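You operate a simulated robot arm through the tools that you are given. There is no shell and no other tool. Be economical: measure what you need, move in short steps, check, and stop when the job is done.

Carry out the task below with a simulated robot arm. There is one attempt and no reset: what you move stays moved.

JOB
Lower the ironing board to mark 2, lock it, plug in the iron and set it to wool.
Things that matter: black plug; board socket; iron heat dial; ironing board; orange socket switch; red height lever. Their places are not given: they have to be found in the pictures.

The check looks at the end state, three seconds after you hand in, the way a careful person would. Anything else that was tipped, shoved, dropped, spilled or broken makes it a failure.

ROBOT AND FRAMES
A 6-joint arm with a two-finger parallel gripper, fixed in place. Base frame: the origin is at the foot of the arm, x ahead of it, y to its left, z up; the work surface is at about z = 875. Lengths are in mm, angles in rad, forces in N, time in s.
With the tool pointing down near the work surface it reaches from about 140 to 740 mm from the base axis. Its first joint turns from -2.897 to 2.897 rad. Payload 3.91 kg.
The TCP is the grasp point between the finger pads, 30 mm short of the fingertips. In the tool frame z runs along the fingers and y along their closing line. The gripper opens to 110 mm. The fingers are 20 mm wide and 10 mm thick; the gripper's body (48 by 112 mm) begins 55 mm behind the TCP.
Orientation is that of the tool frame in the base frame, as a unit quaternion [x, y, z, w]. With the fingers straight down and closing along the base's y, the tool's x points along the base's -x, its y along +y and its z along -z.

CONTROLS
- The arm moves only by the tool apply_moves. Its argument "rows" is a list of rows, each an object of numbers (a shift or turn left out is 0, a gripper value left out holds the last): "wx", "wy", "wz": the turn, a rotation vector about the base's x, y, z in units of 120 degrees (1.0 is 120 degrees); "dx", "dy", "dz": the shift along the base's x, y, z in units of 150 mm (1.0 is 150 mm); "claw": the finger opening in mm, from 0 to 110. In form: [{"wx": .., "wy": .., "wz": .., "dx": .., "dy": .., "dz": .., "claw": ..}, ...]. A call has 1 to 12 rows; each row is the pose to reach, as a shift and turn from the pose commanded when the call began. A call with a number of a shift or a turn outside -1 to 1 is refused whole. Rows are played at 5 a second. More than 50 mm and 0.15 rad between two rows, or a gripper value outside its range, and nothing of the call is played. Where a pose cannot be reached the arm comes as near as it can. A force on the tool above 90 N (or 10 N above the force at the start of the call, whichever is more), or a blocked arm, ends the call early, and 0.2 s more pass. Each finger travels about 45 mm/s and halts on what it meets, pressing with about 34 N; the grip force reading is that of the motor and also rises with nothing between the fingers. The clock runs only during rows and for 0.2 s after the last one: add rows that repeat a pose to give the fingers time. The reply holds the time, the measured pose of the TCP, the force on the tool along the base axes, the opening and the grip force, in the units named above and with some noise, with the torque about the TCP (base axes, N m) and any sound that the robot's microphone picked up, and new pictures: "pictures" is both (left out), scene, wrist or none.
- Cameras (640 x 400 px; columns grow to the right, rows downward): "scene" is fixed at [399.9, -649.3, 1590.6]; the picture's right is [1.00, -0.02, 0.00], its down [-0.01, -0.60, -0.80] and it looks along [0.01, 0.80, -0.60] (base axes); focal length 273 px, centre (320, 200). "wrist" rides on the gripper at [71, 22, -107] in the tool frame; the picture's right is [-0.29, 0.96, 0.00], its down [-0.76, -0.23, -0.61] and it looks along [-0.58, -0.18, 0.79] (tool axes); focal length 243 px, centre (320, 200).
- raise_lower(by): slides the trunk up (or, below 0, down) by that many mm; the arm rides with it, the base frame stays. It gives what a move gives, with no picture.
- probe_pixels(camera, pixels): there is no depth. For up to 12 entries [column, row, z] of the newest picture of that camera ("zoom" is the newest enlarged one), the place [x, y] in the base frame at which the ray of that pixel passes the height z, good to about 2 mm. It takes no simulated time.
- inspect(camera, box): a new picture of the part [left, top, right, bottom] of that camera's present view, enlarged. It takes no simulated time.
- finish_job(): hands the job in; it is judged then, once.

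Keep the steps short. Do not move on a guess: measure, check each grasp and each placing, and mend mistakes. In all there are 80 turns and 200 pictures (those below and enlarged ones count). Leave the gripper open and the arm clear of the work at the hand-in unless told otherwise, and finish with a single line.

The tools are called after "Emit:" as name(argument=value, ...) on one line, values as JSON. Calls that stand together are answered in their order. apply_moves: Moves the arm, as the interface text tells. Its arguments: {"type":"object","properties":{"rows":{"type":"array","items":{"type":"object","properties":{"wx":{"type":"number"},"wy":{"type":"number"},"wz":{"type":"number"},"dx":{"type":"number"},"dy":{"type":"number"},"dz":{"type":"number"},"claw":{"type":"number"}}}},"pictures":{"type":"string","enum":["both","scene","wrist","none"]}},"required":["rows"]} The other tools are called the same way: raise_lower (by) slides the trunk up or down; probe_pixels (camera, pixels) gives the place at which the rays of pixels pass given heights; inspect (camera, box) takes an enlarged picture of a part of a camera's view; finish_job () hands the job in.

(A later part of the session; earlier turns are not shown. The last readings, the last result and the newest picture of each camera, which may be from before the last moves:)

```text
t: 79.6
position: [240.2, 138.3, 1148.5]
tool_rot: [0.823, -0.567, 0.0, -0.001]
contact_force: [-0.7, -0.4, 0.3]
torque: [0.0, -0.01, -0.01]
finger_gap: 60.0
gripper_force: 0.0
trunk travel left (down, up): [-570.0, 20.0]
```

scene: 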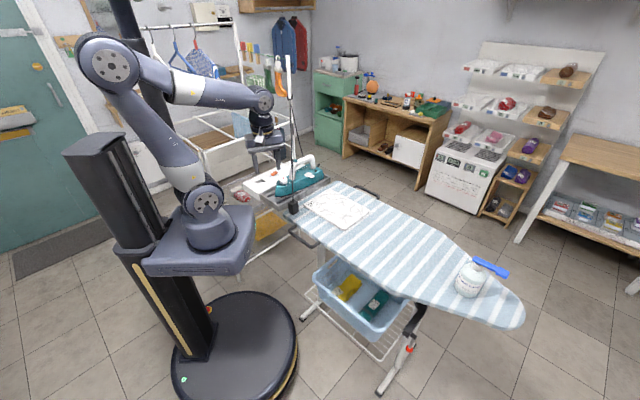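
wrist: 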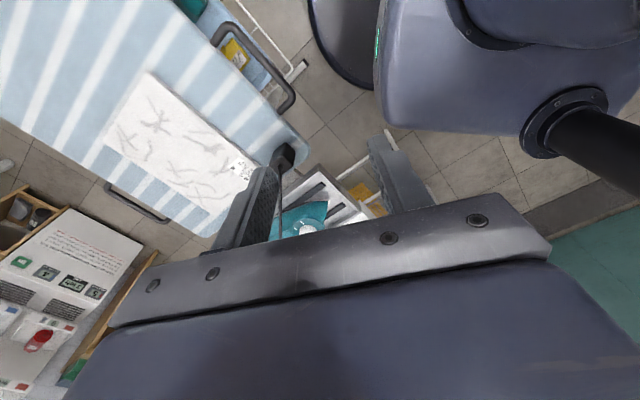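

Emit:
inspect(camera="scene", box=[230, 50, 340, 220])

Emit:
inspect(camera="wrist", box=[220, 120, 400, 240])

Emit:
inspect(camera="scene", box=[240, 140, 335, 215])

```text
2.35 times, centred on (285, 135) of scene
```

zoom: 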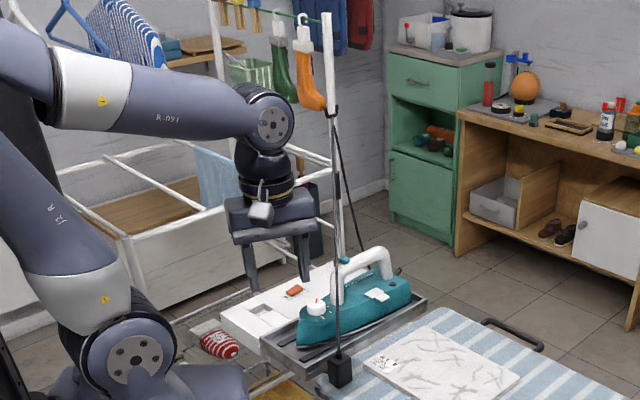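

```text
3.33 times, centred on (310, 180) of wrist
```

zoom: 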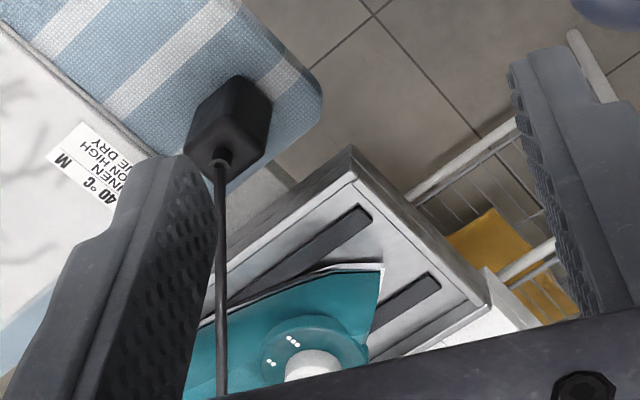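

```text
5.33 times, centred on (288, 178) of scene
```

zoom: 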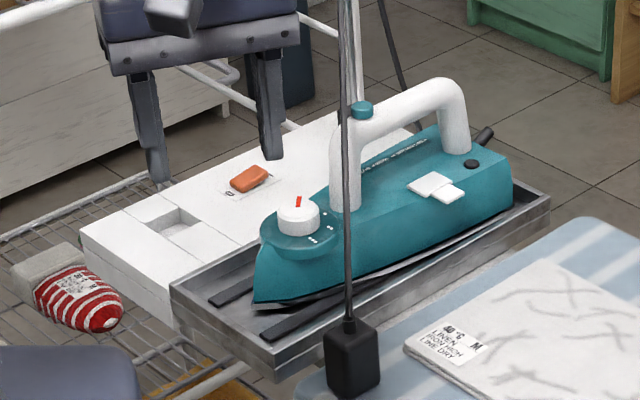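

Emit:
probe_pixels(camera="scene", pixels=[[293.5, 200.5, 900], [293.5, 200.5, 870], [294.6, 214.6, 830], [261.7, 183, 850], [261.7, 183, 820], [274.5, 173.9, 860], [274.5, 173.9, 830], [283.9, 180.3, 930], [283.9, 180.3, 900]])

Emit:
probe_pixels(camera="wrist", pixels=[[280, 167.4, 900], [280, 167.4, 870], [307, 231, 930], [307, 231, 900], [308, 169, 850], [308, 169, 820]])

```text
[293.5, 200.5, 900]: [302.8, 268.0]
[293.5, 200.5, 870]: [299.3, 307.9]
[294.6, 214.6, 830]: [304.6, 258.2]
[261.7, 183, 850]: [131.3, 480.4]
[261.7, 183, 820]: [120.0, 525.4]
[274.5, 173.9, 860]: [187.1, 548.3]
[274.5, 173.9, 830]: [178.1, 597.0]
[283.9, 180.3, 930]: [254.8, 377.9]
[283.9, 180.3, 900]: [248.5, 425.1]
```

```text
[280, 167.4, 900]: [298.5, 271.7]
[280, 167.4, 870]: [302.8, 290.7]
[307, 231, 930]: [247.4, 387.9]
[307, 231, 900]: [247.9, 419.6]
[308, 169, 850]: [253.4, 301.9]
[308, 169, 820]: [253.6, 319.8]
```

Plug's cord exit ≈(300,275,895), dial top ≈(249,408,911). I move over the white box to see the socket and switch from above.

Emit:
apply_moves(rows=[{"dx": -0.15, "dy": 0.25}, {"dx": -0.3, "dy": 0.5}, {"dx": -0.45, "dy": 0.75}, {"dx": -0.6, "dy": 1.0}], pictures="none")

Emit:
apply_moves(rows=[{"dy": 0.25, "claw": 90}, {"dy": 0.5, "claw": 110}, {"dy": 0.5, "claw": 110}], pictures="both")

Emit:
inspect(camera="wrist", box=[180, 40, 460, 215])

```text
t: 80.6
position: [147.4, 290.7, 1149.3]
tool_rot: [0.822, -0.569, 0.001, -0.002]
contact_force: [-0.3, 0.1, 0.3]
torque: [0.01, 0.0, 0.01]
finger_gap: 59.9
gripper_force: 0.0
trunk travel left (down, up): [-570.0, 20.0]
```

```text
t: 81.4
position: [147.9, 363.4, 1149.8]
tool_rot: [0.823, -0.569, 0.001, -0.002]
contact_force: [0.2, -0.3, -1.3]
torque: [0.01, 0.03, -0.01]
finger_gap: 109.8
gripper_force: 0.0
trunk travel left (down, up): [-570.0, 20.0]
```

scene: 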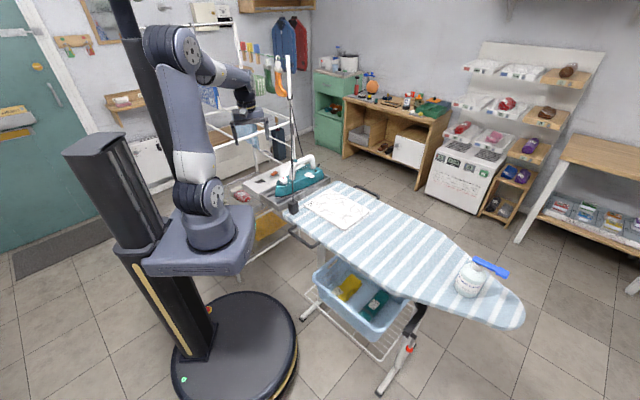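
wrist: 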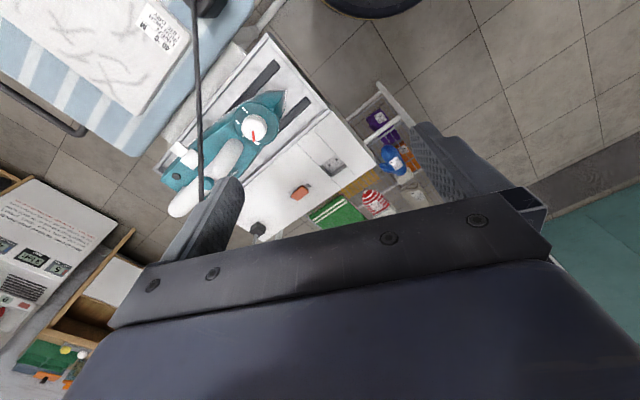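

```text
2.29 times, centred on (320, 128) of wrist
```

zoom: 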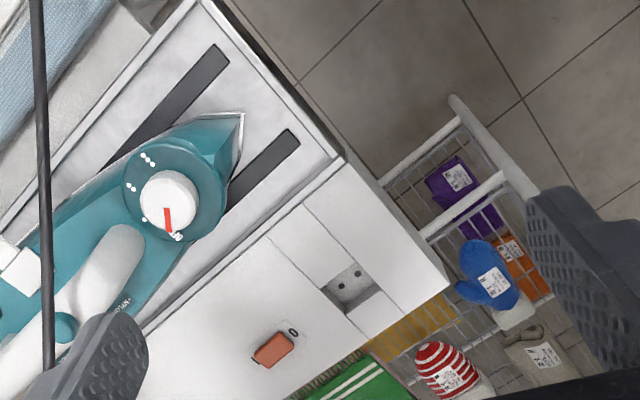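

Emit:
inspect(camera="wrist", box=[285, 140, 365, 200])

Emit:
inspect(camera="wrist", box=[225, 90, 285, 150])

Emit:
inspect(camera="scene", box=[240, 165, 290, 205])

```text
6.67 times, centred on (325, 170) of wrist
```

zoom: 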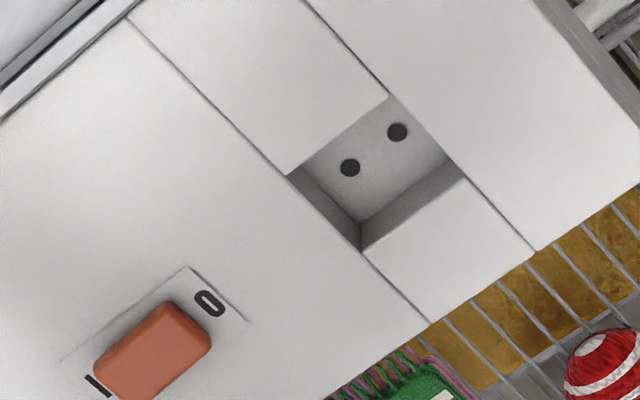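

```text
6.67 times, centred on (255, 120) of wrist
```

zoom: 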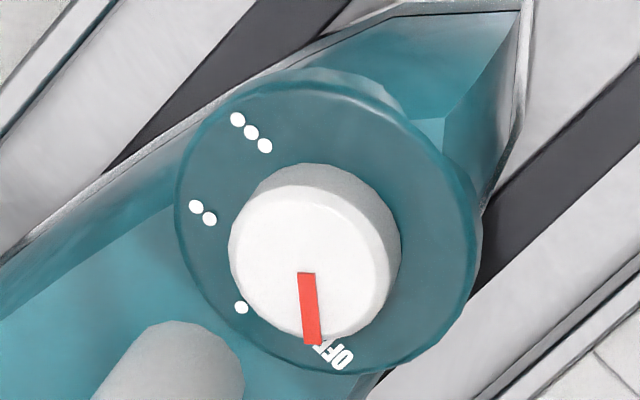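

```text
10.00 times, centred on (265, 185) of scene
```

zoom: 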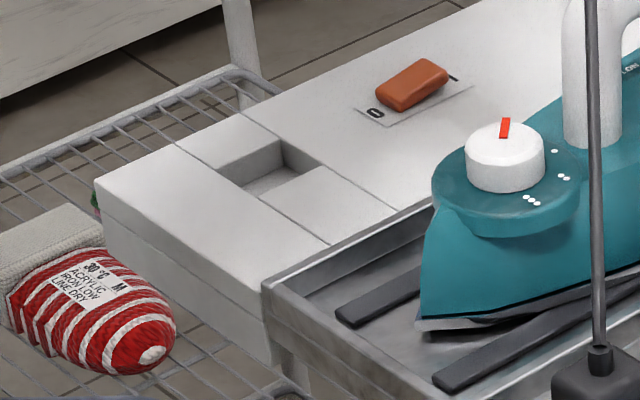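

Emit:
probe_pixels(camera="wrist", pixels=[[333.4, 166.1, 860], [333.4, 166.1, 840], [333.4, 166.1, 820], [335.2, 154.6, 840], [320.5, 166, 840], [331.3, 177.5, 840], [347, 167, 840], [300.6, 193, 850], [307, 185.8, 850], [291, 197.5, 850]])

Emit:
probe_pixels(camera="scene", pixels=[[260, 181.8, 860], [260, 181.8, 840], [260, 181.8, 820], [274.2, 173.5, 860], [274.2, 173.5, 840]])

Emit:
inspect(camera="wrist", box=[360, 110, 430, 170])

```text
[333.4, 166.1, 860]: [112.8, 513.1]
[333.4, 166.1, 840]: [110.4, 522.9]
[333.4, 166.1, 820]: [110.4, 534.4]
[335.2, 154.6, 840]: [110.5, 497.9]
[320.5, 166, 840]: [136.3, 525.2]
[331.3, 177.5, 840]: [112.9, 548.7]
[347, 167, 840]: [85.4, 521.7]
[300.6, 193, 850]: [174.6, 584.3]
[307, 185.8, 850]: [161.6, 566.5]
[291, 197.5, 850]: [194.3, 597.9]
```

```text
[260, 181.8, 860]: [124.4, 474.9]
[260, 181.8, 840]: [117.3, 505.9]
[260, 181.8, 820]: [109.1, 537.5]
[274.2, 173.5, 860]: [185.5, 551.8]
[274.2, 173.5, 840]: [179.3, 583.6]
```

```text
6.67 times, centred on (395, 140) of wrist
```

zoom: 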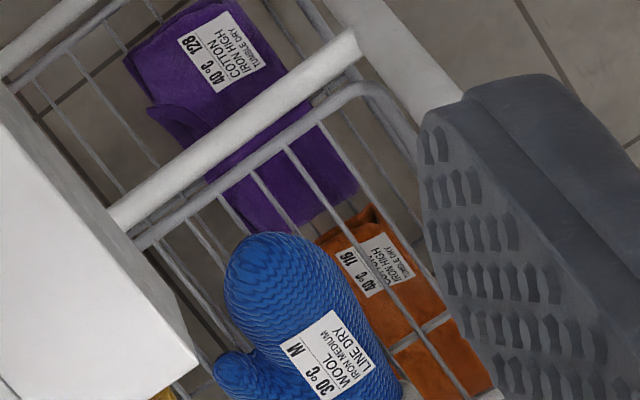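

Wool tag reads "IRON MEDIUM", so two dots. Socket recess centre ≈(111,534), box top z≈822, pin-hole line at azimuth ≈46°. Now I go above the plug to see its orientation.

Emit:
apply_moves(rows=[{"dx": 0.25, "dy": -0.17}, {"dx": 0.5, "dy": -0.34}, {"dx": 0.75, "dy": -0.51, "dz": -0.1}, {"dx": 1.0, "dy": -0.68, "dz": -0.2}, {"dx": 1.0, "dy": -0.75, "dz": -0.5}, {"dx": 1.0, "dy": -0.75, "dz": -0.8}], pictures="both")

Emit:
inspect(camera="wrist", box=[260, 90, 390, 220])

Emit:
inspect(camera="scene", box=[275, 190, 310, 222])

```text
t: 82.8
position: [302.2, 251.8, 1029.5]
tool_rot: [0.822, -0.569, 0.001, -0.001]
contact_force: [0.6, -0.4, -0.2]
torque: [0.02, -0.03, 0.0]
finger_gap: 110.1
gripper_force: 0.1
trunk travel left (down, up): [-570.0, 20.0]
```

scene: 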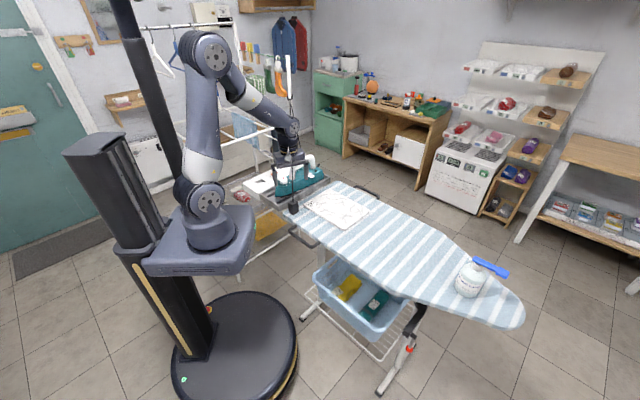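
wrist: 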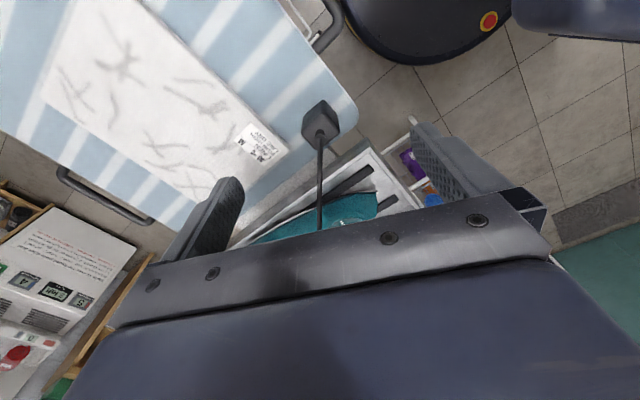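

```text
3.08 times, centred on (325, 155) of wrist
```

zoom: 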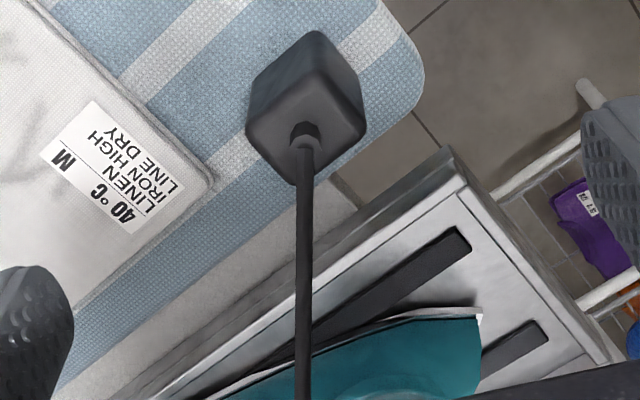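

```text
12.50 times, centred on (292, 206) of scene
```

zoom: 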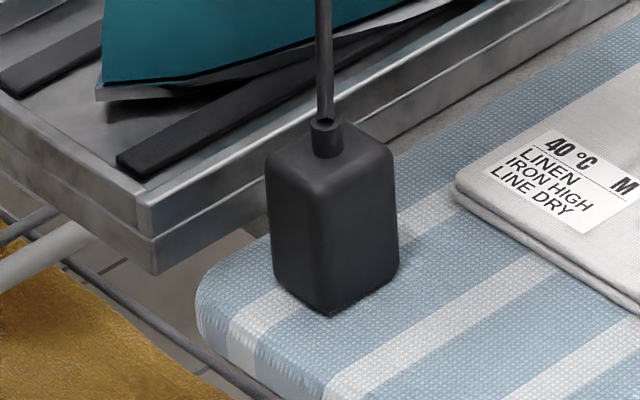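

Emit:
probe_pixels(camera="scene", pixels=[[288.2, 212.8, 830], [292.8, 215.2, 830], [298.2, 211.6, 830], [287.9, 203.2, 883], [292, 205, 883], [297.8, 202, 883]])

Emit:
probe_pixels(camera="wrist", pixels=[[301.3, 132.3, 883], [340.3, 131.6, 883], [317.5, 150.8, 883], [320.1, 133.9, 890]])

Emit:
inspect(camera="wrist", box=[290, 95, 350, 160])

```text
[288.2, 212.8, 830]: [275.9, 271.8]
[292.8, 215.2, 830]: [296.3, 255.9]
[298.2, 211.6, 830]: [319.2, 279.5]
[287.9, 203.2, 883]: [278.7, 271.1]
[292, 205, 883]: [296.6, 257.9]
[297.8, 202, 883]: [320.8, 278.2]
```

```text
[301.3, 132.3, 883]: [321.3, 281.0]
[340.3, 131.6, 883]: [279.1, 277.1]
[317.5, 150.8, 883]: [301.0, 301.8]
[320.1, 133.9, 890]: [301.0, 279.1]
```

```text
6.15 times, centred on (320, 128) of wrist
```

zoom: 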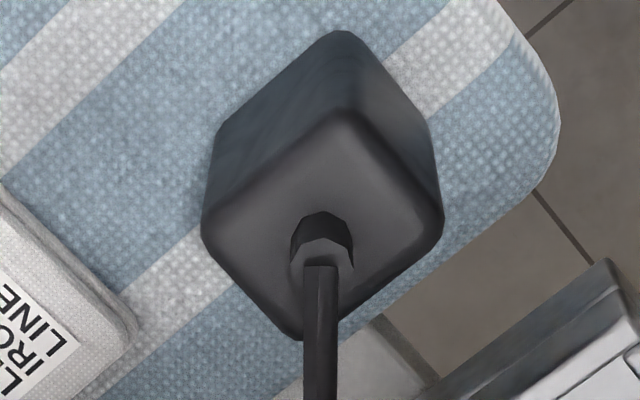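

Emit:
probe_pixels(camera="wrist", pixels=[[365.6, 138.1, 850], [365.6, 138.1, 830], [365.6, 138.1, 810]])

Emit:
probe_pixels(camera="scene", pixels=[[277.4, 206, 850], [277.4, 206, 830], [277.4, 206, 810]])

```text
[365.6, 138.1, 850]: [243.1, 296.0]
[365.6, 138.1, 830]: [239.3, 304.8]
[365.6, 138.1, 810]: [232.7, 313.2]
```

```text
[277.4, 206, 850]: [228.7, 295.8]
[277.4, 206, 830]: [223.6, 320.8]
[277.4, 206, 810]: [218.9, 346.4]
```

Plug is about 34×27 mm, centred near (300,278), with its long side at azimuth 46°. It already matches the socket, so only translation is needed. I turn the gripper to close across the short side and move above it.

Emit:
apply_moves(rows=[{"dy": 0.02, "wz": -0.067}, {"dy": 0.05, "wz": -0.134}, {"dy": 0.08, "wz": -0.2}, {"dy": 0.11, "wz": -0.267}, {"dy": 0.14, "wz": -0.334}, {"dx": -0.01, "dy": 0.16, "wz": -0.4}, {"dx": -0.015, "dy": 0.175, "wz": -0.467}, {"dx": -0.015, "dy": 0.175, "wz": -0.533}, {"dx": -0.015, "dy": 0.175, "dz": -0.3, "wz": -0.533, "claw": 60}, {"dx": -0.015, "dy": 0.175, "dz": -0.6, "wz": -0.533, "claw": 60}, {"dx": -0.015, "dy": 0.175, "dz": -0.6, "wz": -0.533, "claw": 60}], pictures="both")

Emit:
inspect(camera="wrist", box=[230, 90, 420, 220])

Emit:
inspect(camera="scene", box=[265, 165, 325, 222])

```text
t: 85.2
position: [298.5, 276.6, 936.8]
tool_rot: [-0.398, 0.918, -0.001, 0.001]
contact_force: [1.2, 0.1, 0.3]
torque: [0.0, 0.02, -0.01]
finger_gap: 60.0
gripper_force: 0.0
trunk travel left (down, up): [-570.0, 20.0]
```

scene: 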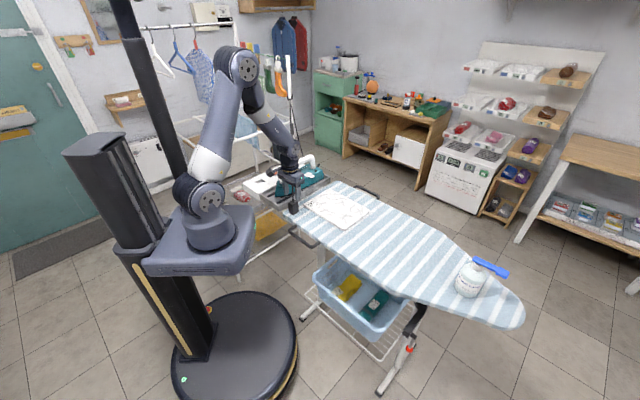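
wrist: 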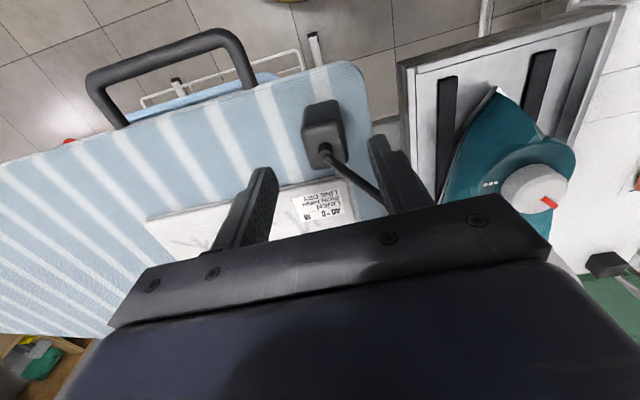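

```text
3.08 times, centred on (325, 155) of wrist
```

zoom: 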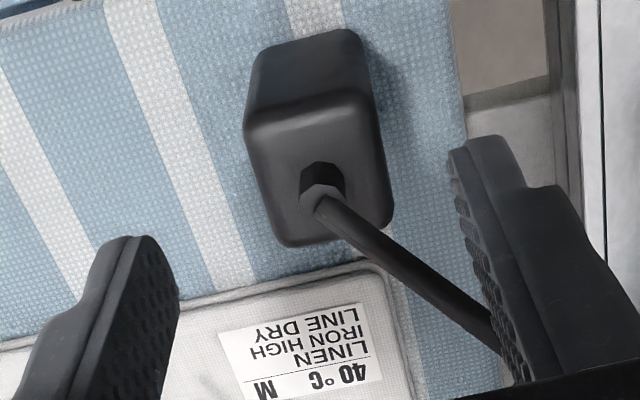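

```text
7.02 times, centred on (295, 194) of scene
```

zoom: 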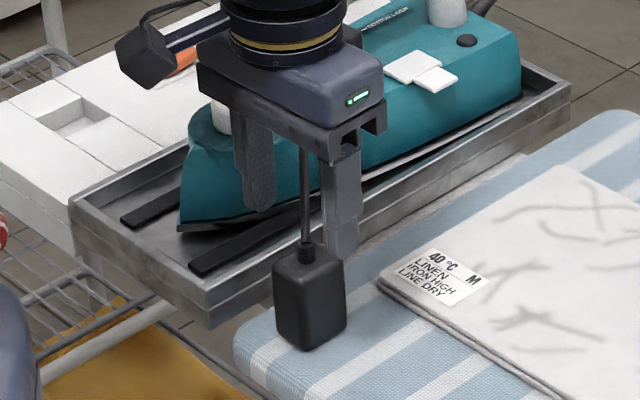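

Emit:
probe_pixels(camera="wrist", pixels=[[324.4, 150.1, 886], [302, 134, 883], [353, 123, 883], [365, 155, 883], [315, 169, 883]])

```text
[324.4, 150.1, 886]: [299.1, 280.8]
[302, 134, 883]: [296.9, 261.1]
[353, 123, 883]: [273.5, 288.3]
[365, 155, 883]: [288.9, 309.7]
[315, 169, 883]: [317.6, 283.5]
```

Emit:
apply_moves(rows=[{"dy": 0.028, "dz": -0.15}, {"dy": 0.028, "dz": -0.34}, {"dy": 0.028, "dz": -0.34, "claw": 40}, {"dy": 0.028, "dz": -0.34, "claw": 30}, {"dy": 0.028, "dz": -0.34, "claw": 10}, {"dy": 0.028, "dz": -0.34, "claw": 10}, {"dy": 0.028, "dz": -0.34, "claw": 10}], pictures="both")

Emit:
inspect(camera="scene", box=[265, 165, 325, 222])

```text
t: 86.8
position: [297.9, 281.6, 885.7]
tool_rot: [-0.397, 0.918, -0.002, 0.001]
contact_force: [0.4, -0.1, 0.8]
torque: [0.02, 0.0, -0.01]
finger_gap: 31.2
gripper_force: 34.4
trunk travel left (down, up): [-570.0, 20.0]
```

scene: 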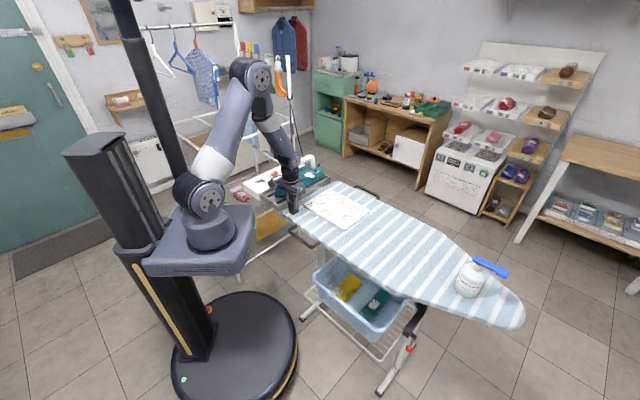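
wrist: 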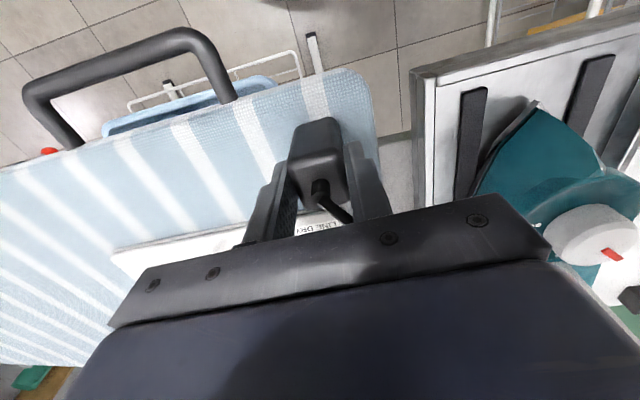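

```text
7.02 times, centred on (295, 194) of scene
```

zoom: 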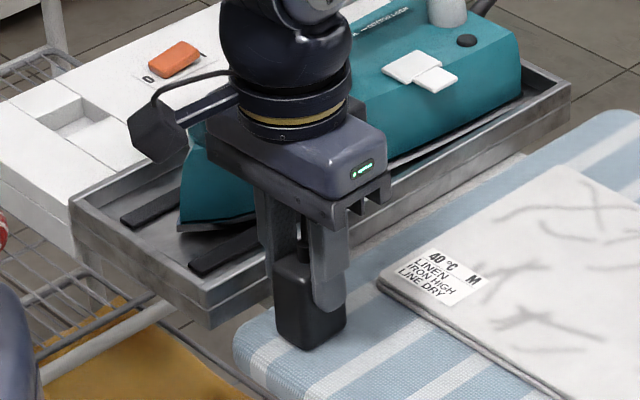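

Plug gripped at a 31 mm gap. I lift 140 mm and check that it comes along.

Emit:
apply_moves(rows=[{"dz": 0.15}, {"dz": 0.4}, {"dz": 0.7}, {"dz": 0.95}, {"dz": 0.95}], pictures="both")

Emit:
inspect(camera="scene", box=[265, 140, 325, 200])

```text
t: 88.0
position: [300.1, 282.5, 1029.0]
tool_rot: [-0.397, 0.918, -0.002, 0.001]
contact_force: [-0.6, -1.1, 0.2]
torque: [0.01, -0.03, -0.01]
finger_gap: 31.0
gripper_force: 33.9
trunk travel left (down, up): [-570.0, 20.0]
```

scene: 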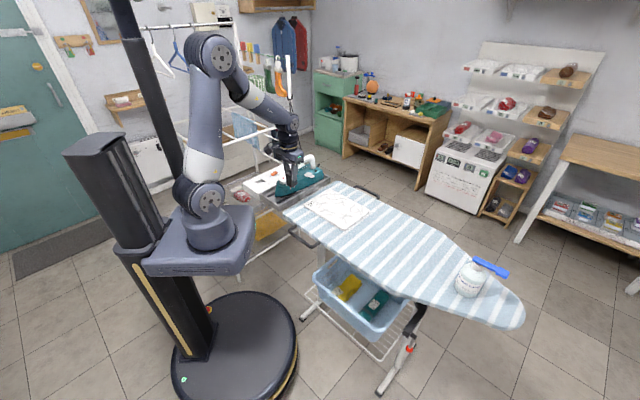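
wrist: 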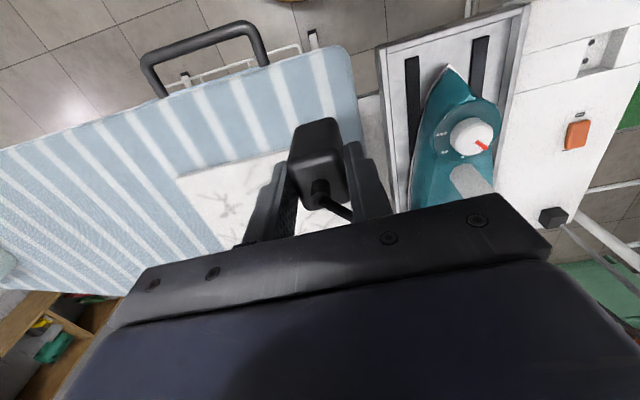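

```text
6.67 times, centred on (295, 170) of scene
```

zoom: 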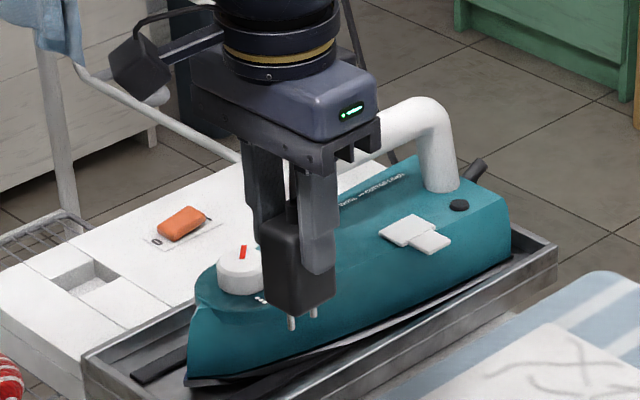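

Pins visible under the plug, in line with the long side. I carry it over the socket at height.

Emit:
apply_moves(rows=[{"dx": -0.16, "dy": 0.21}, {"dx": -0.32, "dy": 0.42}, {"dx": -0.48, "dy": 0.63}, {"dx": -0.63, "dy": 0.84}], pictures="none")

Emit:
apply_moves(rows=[{"dx": -0.16, "dy": 0.21}, {"dx": -0.32, "dy": 0.42}, {"dx": -0.48, "dy": 0.63}, {"dx": -0.63, "dy": 0.84}, {"dx": -0.63, "dy": 0.84}], pictures="both")

Emit:
inspect(camera="wrist", box=[240, 50, 400, 210])

Emit:
inspect(camera="scene", box=[235, 130, 300, 195])

```text
t: 89.0
position: [202.9, 408.1, 1027.4]
tool_rot: [-0.397, 0.918, -0.002, 0.0]
contact_force: [0.7, 0.4, -1.7]
torque: [0.0, -0.03, 0.01]
finger_gap: 31.1
gripper_force: 34.1
trunk travel left (down, up): [-570.0, 20.0]
```

```text
t: 90.2
position: [107.6, 534.2, 1027.1]
tool_rot: [-0.397, 0.918, -0.002, 0.001]
contact_force: [0.4, 0.3, -0.4]
torque: [-0.01, -0.01, 0.02]
finger_gap: 31.1
gripper_force: 33.8
trunk travel left (down, up): [-570.0, 20.0]
```

scene: 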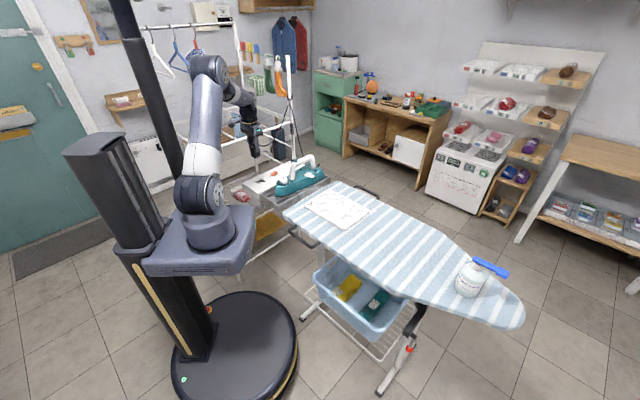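
wrist: 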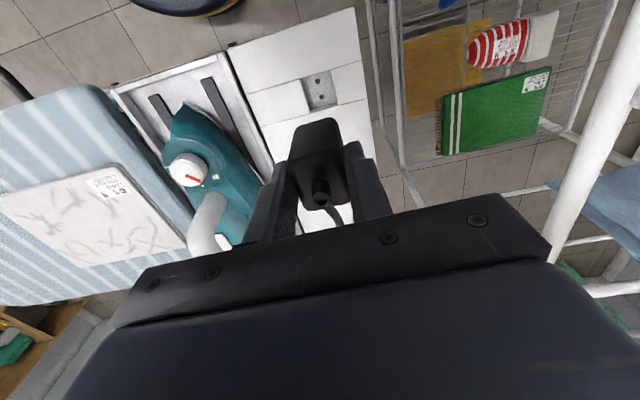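

```text
2.50 times, centred on (320, 130) of wrist
```

zoom: 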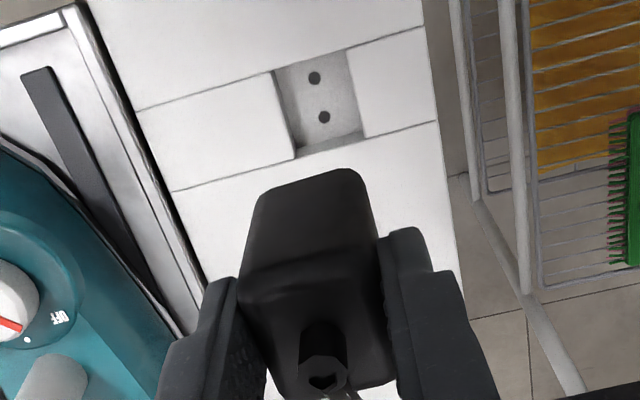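

```text
6.15 times, centred on (268, 162) of scene
```

zoom: 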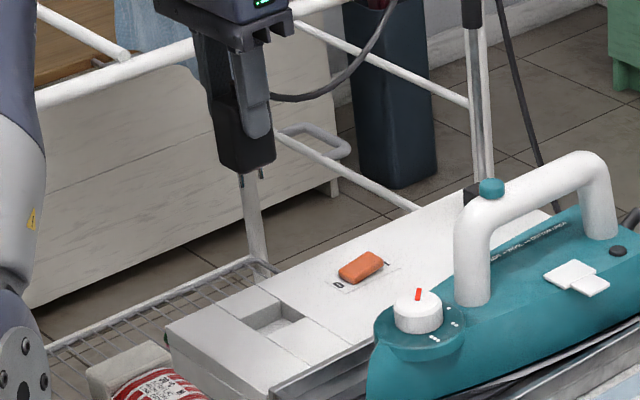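

Before lowering I check where the white rack rail (wrist (595,140), scene (222,146)–(265,130)) is relative to the gripper, and the socket's precise position.

Emit:
probe_pixels(camera="wrist", pixels=[[595, 140, 1100], [595, 140, 1000], [595, 140, 900], [595, 140, 800], [625, 70, 1000], [625, 70, 900], [320.2, 90.5, 822], [302.6, 77.9, 822], [331, 68.5, 822], [338.2, 103.2, 822], [311.2, 111.2, 822], [318, 80.8, 802]])

Emit:
inspect(camera="wrist", box=[290, 60, 350, 120])

Emit:
inspect(camera="scene", box=[190, 60, 320, 200])

```text
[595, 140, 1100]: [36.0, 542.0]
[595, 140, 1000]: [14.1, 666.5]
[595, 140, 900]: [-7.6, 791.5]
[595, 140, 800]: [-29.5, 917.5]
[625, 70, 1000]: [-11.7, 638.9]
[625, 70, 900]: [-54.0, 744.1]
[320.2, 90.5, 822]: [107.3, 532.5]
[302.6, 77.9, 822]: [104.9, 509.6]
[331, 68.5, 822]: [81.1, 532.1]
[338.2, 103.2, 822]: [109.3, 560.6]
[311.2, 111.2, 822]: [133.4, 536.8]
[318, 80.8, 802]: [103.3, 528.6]
```

```text
6.67 times, centred on (320, 90) of wrist
```

zoom: 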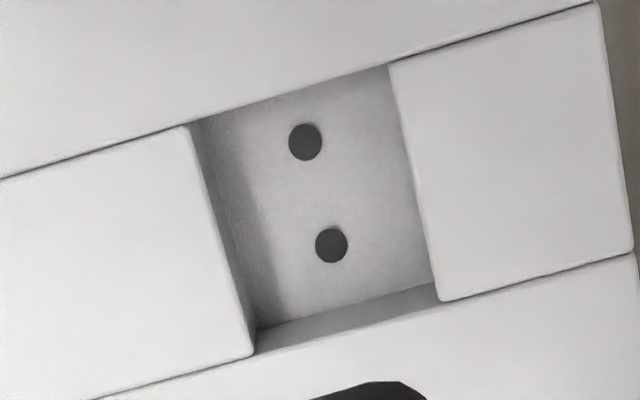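

```text
2.86 times, centred on (255, 130) of scene
```

zoom: 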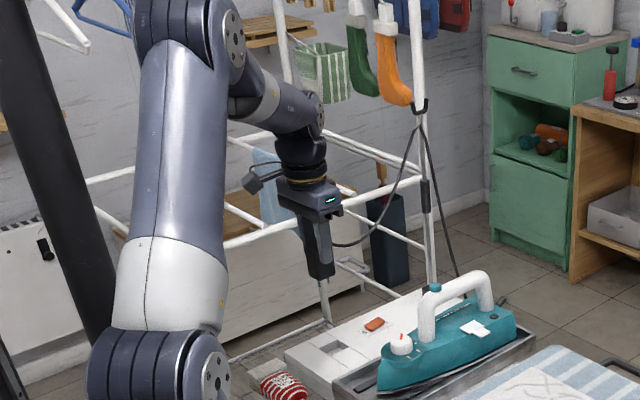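

Rail is about 158 mm to the side, so clear. Socket centre ≈(108,534.7) with azimuth about 45°. I trim the yaw by −1.7° and lower to just above the recess.

Emit:
apply_moves(rows=[{"dx": 0.003, "dy": 0.003, "dz": -0.2, "wz": -0.014}, {"dx": 0.003, "dy": 0.003, "dz": -0.45, "wz": -0.014}, {"dx": 0.003, "dy": 0.003, "dz": -0.65, "wz": -0.014}, {"dx": 0.003, "dy": 0.003, "dz": -0.8, "wz": -0.014}, {"dx": 0.003, "dy": 0.003, "dz": -0.8, "wz": -0.014}], pictures="both")

Emit:
inspect(camera="wrist", box=[250, 90, 390, 210])

Emit:
inspect(camera="scene", box=[240, 150, 290, 195])

```text
t: 91.4
position: [110.4, 532.5, 906.6]
tool_rot: [-0.384, 0.923, -0.001, 0.002]
contact_force: [-0.3, 0.1, -0.8]
torque: [-0.03, -0.02, 0.0]
finger_gap: 30.9
gripper_force: 34.0
trunk travel left (down, up): [-570.0, 20.0]
```

scene: 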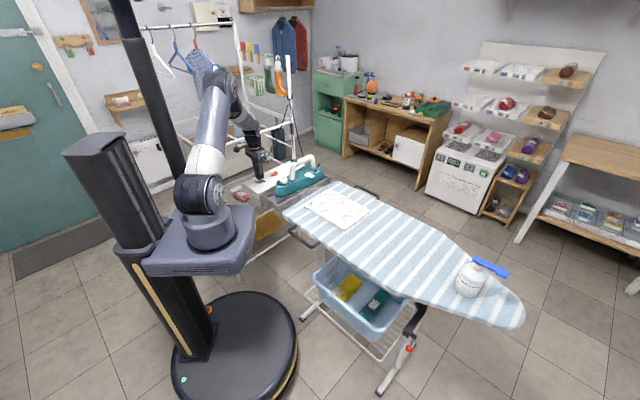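
wrist: 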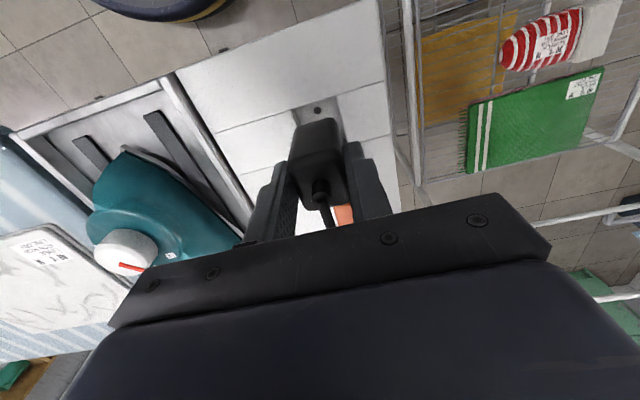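

```text
3.33 times, centred on (320, 150) of wrist
```

zoom: 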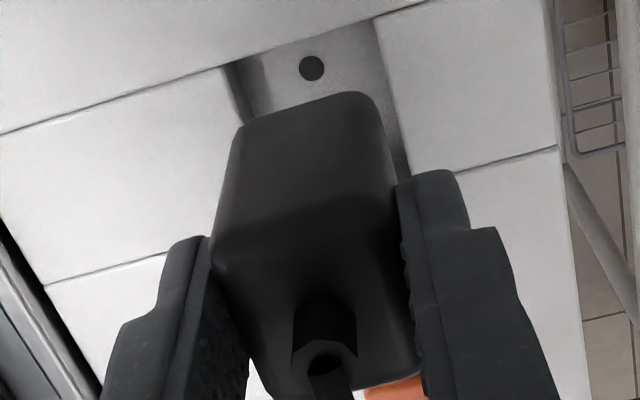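

```text
8.89 times, centred on (265, 172) of scene
```

zoom: 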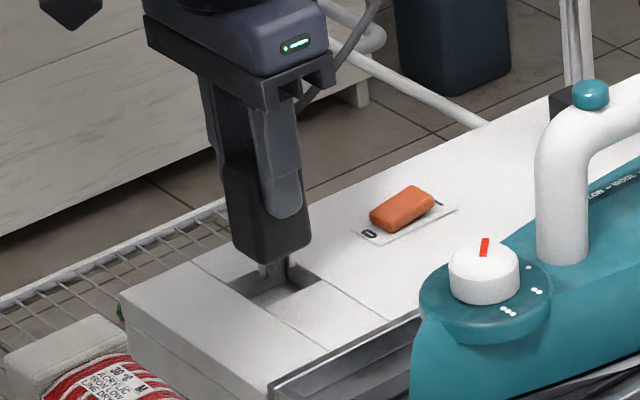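

Emit:
probe_pixels(camera="wrist", pixels=[[291.5, 110.4, 822], [335.6, 96.6, 822], [296, 127, 850], [331.5, 117, 850], [317.3, 110.5, 802], [347, 144, 822], [288, 170, 884], [340, 155, 884]])

Emit:
inspect(camera="wrist", box=[280, 95, 350, 155])

```text
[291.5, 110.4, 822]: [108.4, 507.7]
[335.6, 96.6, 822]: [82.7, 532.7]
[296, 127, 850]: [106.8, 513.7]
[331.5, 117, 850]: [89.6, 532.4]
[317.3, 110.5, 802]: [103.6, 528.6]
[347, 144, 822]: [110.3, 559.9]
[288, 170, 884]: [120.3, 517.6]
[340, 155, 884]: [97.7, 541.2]
```

```text
6.67 times, centred on (315, 125) of wrist
```

zoom: 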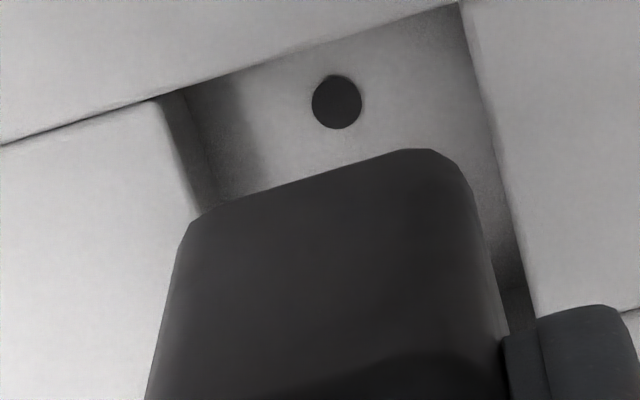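

Lateral alignment is within 1 mm. I lower in small steps and watch the force.

Emit:
apply_moves(rows=[{"dz": -0.04}, {"dz": -0.08}, {"dz": -0.12}, {"dz": -0.16}, {"dz": -0.16}], pictures="wrist")

Emit:
inspect(camera="wrist", box=[280, 95, 350, 155])

Emit:
inspect(camera="scene", box=[245, 160, 285, 195])

```text
t: 92.6
position: [109.5, 535.4, 885.0]
tool_rot: [-0.383, 0.924, -0.002, 0.0]
contact_force: [-0.3, 0.0, -0.2]
torque: [0.0, -0.01, 0.0]
finger_gap: 31.2
gripper_force: 34.0
trunk travel left (down, up): [-570.0, 20.0]
```

wrist: 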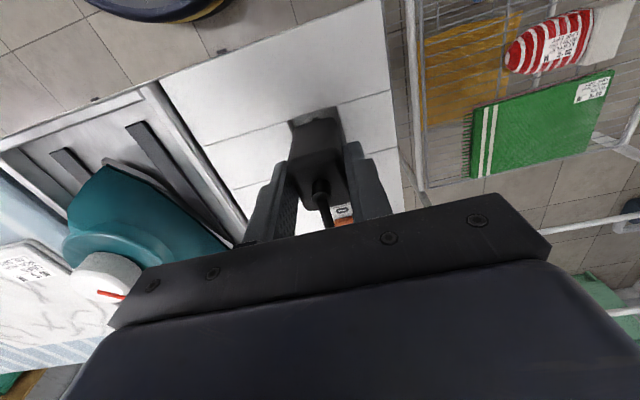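

```text
6.67 times, centred on (315, 125) of wrist
```

zoom: 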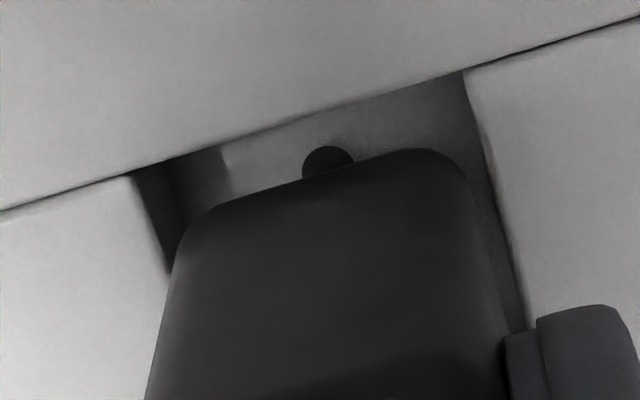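

```text
11.43 times, centred on (265, 178) of scene
```

zoom: 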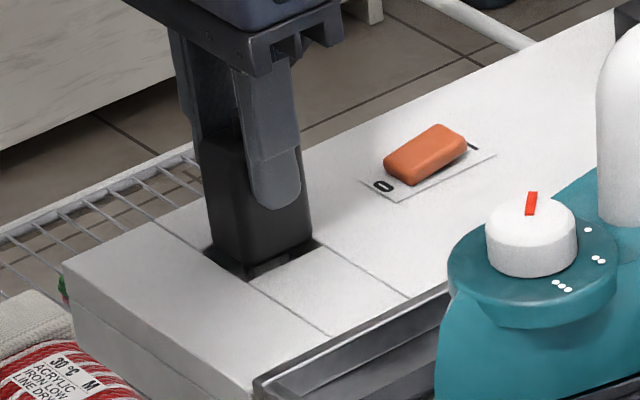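

Emit:
probe_pixels(camera="wrist", pixels=[[286.6, 121.25, 822], [336.4, 105.5, 822], [291.75, 135.5, 822], [342, 123.5, 822], [314.5, 122.4, 830], [292.8, 134.75, 832], [339, 126.5, 832], [314.5, 120, 804]])

```text
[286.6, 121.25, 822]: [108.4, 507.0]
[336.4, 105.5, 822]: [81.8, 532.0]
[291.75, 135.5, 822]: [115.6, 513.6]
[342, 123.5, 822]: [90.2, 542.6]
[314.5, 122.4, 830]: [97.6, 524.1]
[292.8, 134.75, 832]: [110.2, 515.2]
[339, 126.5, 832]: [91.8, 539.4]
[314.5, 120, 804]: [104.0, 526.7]
```

Emit:
inspect(camera="scene", box=[250, 172, 276, 190])

Emit:
inspect(camera="wrist", box=[285, 110, 360, 200])

```text
16.00 times, centred on (263, 181) of scene
```

zoom: 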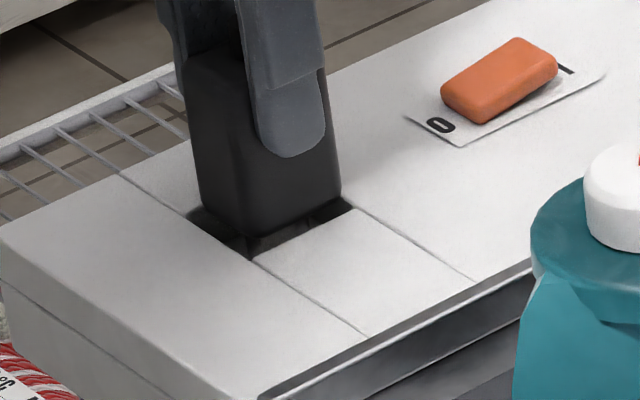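

```text
4.44 times, centred on (322, 155) of wrist
```

zoom: 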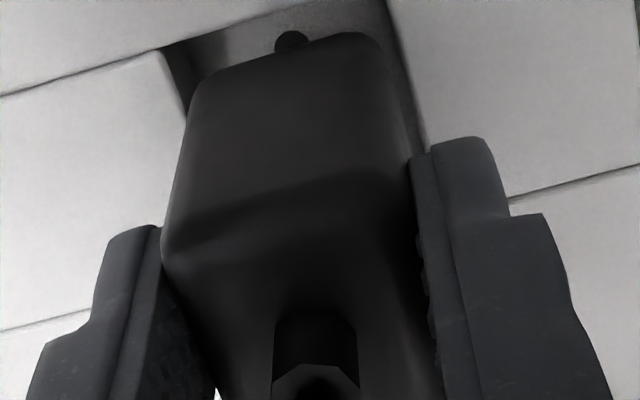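

Both views suggest it is roughly centred. I continue down in small steps with force monitoring.

Emit:
apply_moves(rows=[{"dz": -0.015}, {"dz": -0.03}, {"dz": -0.045}, {"dz": -0.06}, {"dz": -0.06}], pictures="none")

Emit:
inspect(camera="scene", box=[250, 172, 276, 190])

Emit:
inspect(camera="wrist", box=[280, 95, 350, 155])

```text
t: 93.8
position: [108.8, 534.4, 876.0]
tool_rot: [-0.383, 0.924, -0.001, 0.0]
contact_force: [-0.5, -0.6, -0.1]
torque: [-0.05, 0.04, 0.0]
finger_gap: 30.9
gripper_force: 34.1
trunk travel left (down, up): [-570.0, 20.0]
```

```text
16.00 times, centred on (263, 181) of scene
```

zoom: 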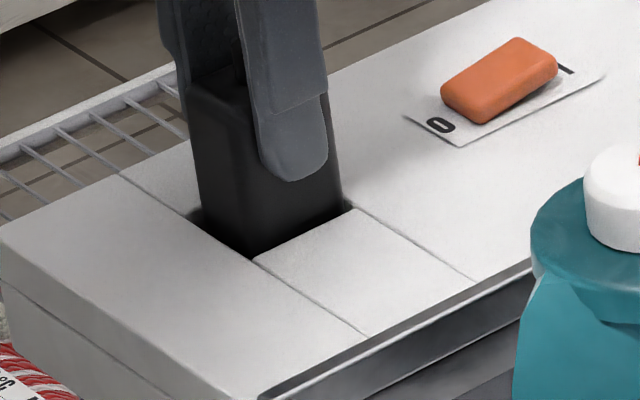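

```text
6.67 times, centred on (315, 125) of wrist
```

zoom: 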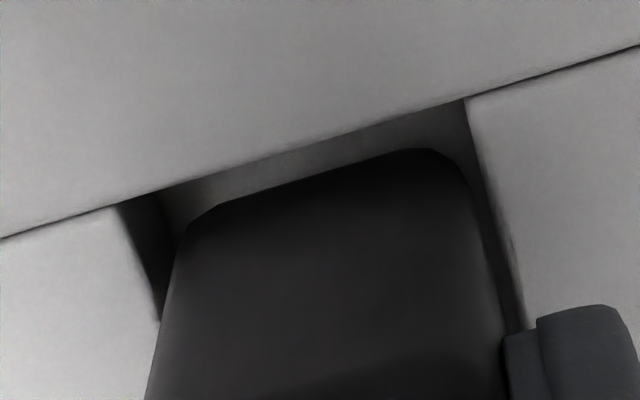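

Emit:
apply_moves(rows=[{"dz": -0.02}, {"dz": -0.04}, {"dz": -0.06}, {"dz": -0.08}, {"dz": -0.08}], pictures="none")

Emit:
inspect(camera="scene", box=[250, 165, 282, 190])

Emit:
inspect(camera="wrist", box=[280, 95, 350, 155])

```text
t: 95.0
position: [108.5, 533.7, 866.9]
tool_rot: [-0.383, 0.924, 0.001, 0.002]
contact_force: [1.2, -4.1, 27.7]
torque: [-0.36, 0.07, -0.01]
finger_gap: 31.0
gripper_force: 34.0
trunk travel left (down, up): [-570.0, 20.0]
```

```text
16.00 times, centred on (266, 178) of scene
```

zoom: 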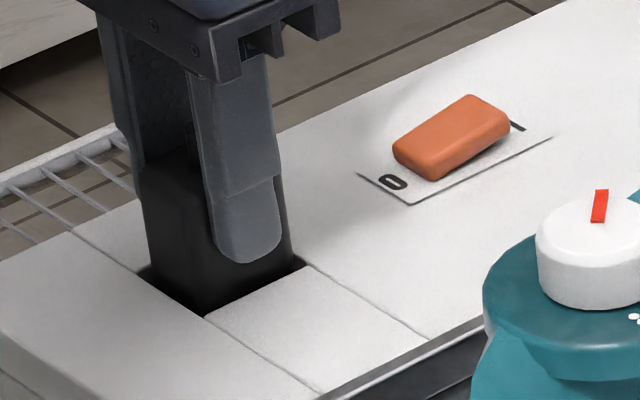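

```text
6.67 times, centred on (315, 125) of wrist
```

zoom: 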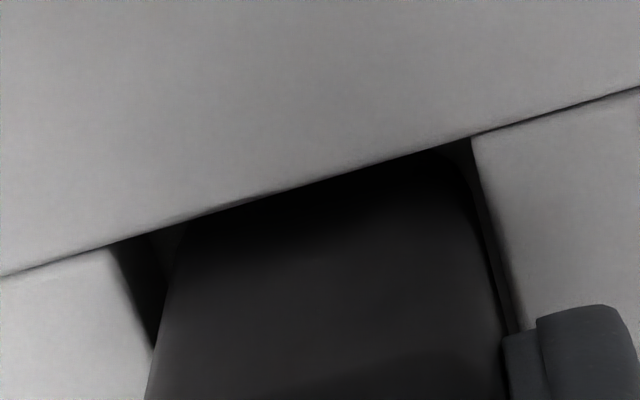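

28 N contact at TCP z 867, plug bottom near the recess floor. I press a bit more to make sure it is fully seated.

Emit:
apply_moves(rows=[{"dz": -0.015}, {"dz": -0.03}, {"dz": -0.03}, {"dz": -0.03}], pictures="none")

Emit:
inspect(camera="scene", box=[250, 165, 282, 190])

```text
t: 96.0
position: [108.2, 534.0, 858.2]
tool_rot: [-0.384, 0.924, -0.001, 0.001]
contact_force: [-1.0, 3.9, 12.1]
torque: [0.28, 0.01, 0.0]
finger_gap: 31.2
gripper_force: 33.6
trunk travel left (down, up): [-570.0, 20.0]
```

```text
16.00 times, centred on (266, 178) of scene
```

zoom: 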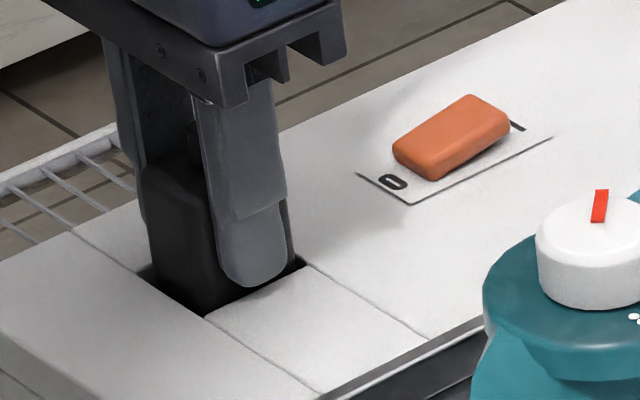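

Emit:
apply_moves(rows=[{"dz": 0.02}], pictures="wrist")

Emit:
inspect(camera="wrist", box=[285, 110, 360, 200])

```text
t: 96.4
position: [108.7, 533.9, 860.0]
tool_rot: [-0.384, 0.923, -0.003, -0.001]
contact_force: [-0.7, 0.4, -0.3]
torque: [-0.02, 0.01, 0.0]
finger_gap: 31.4
gripper_force: 33.6
trunk travel left (down, up): [-570.0, 20.0]
```

wrist: 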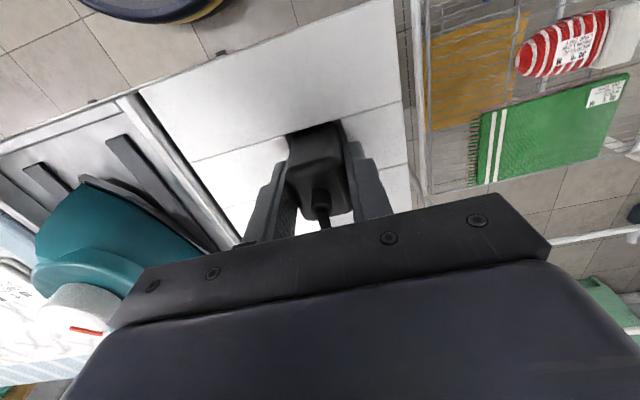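

```text
4.44 times, centred on (322, 155) of wrist
```

zoom: 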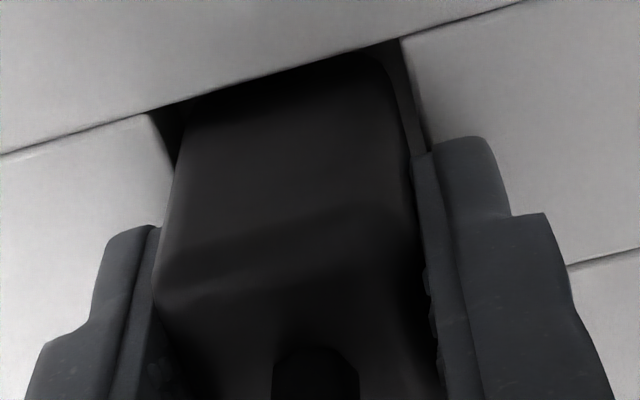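

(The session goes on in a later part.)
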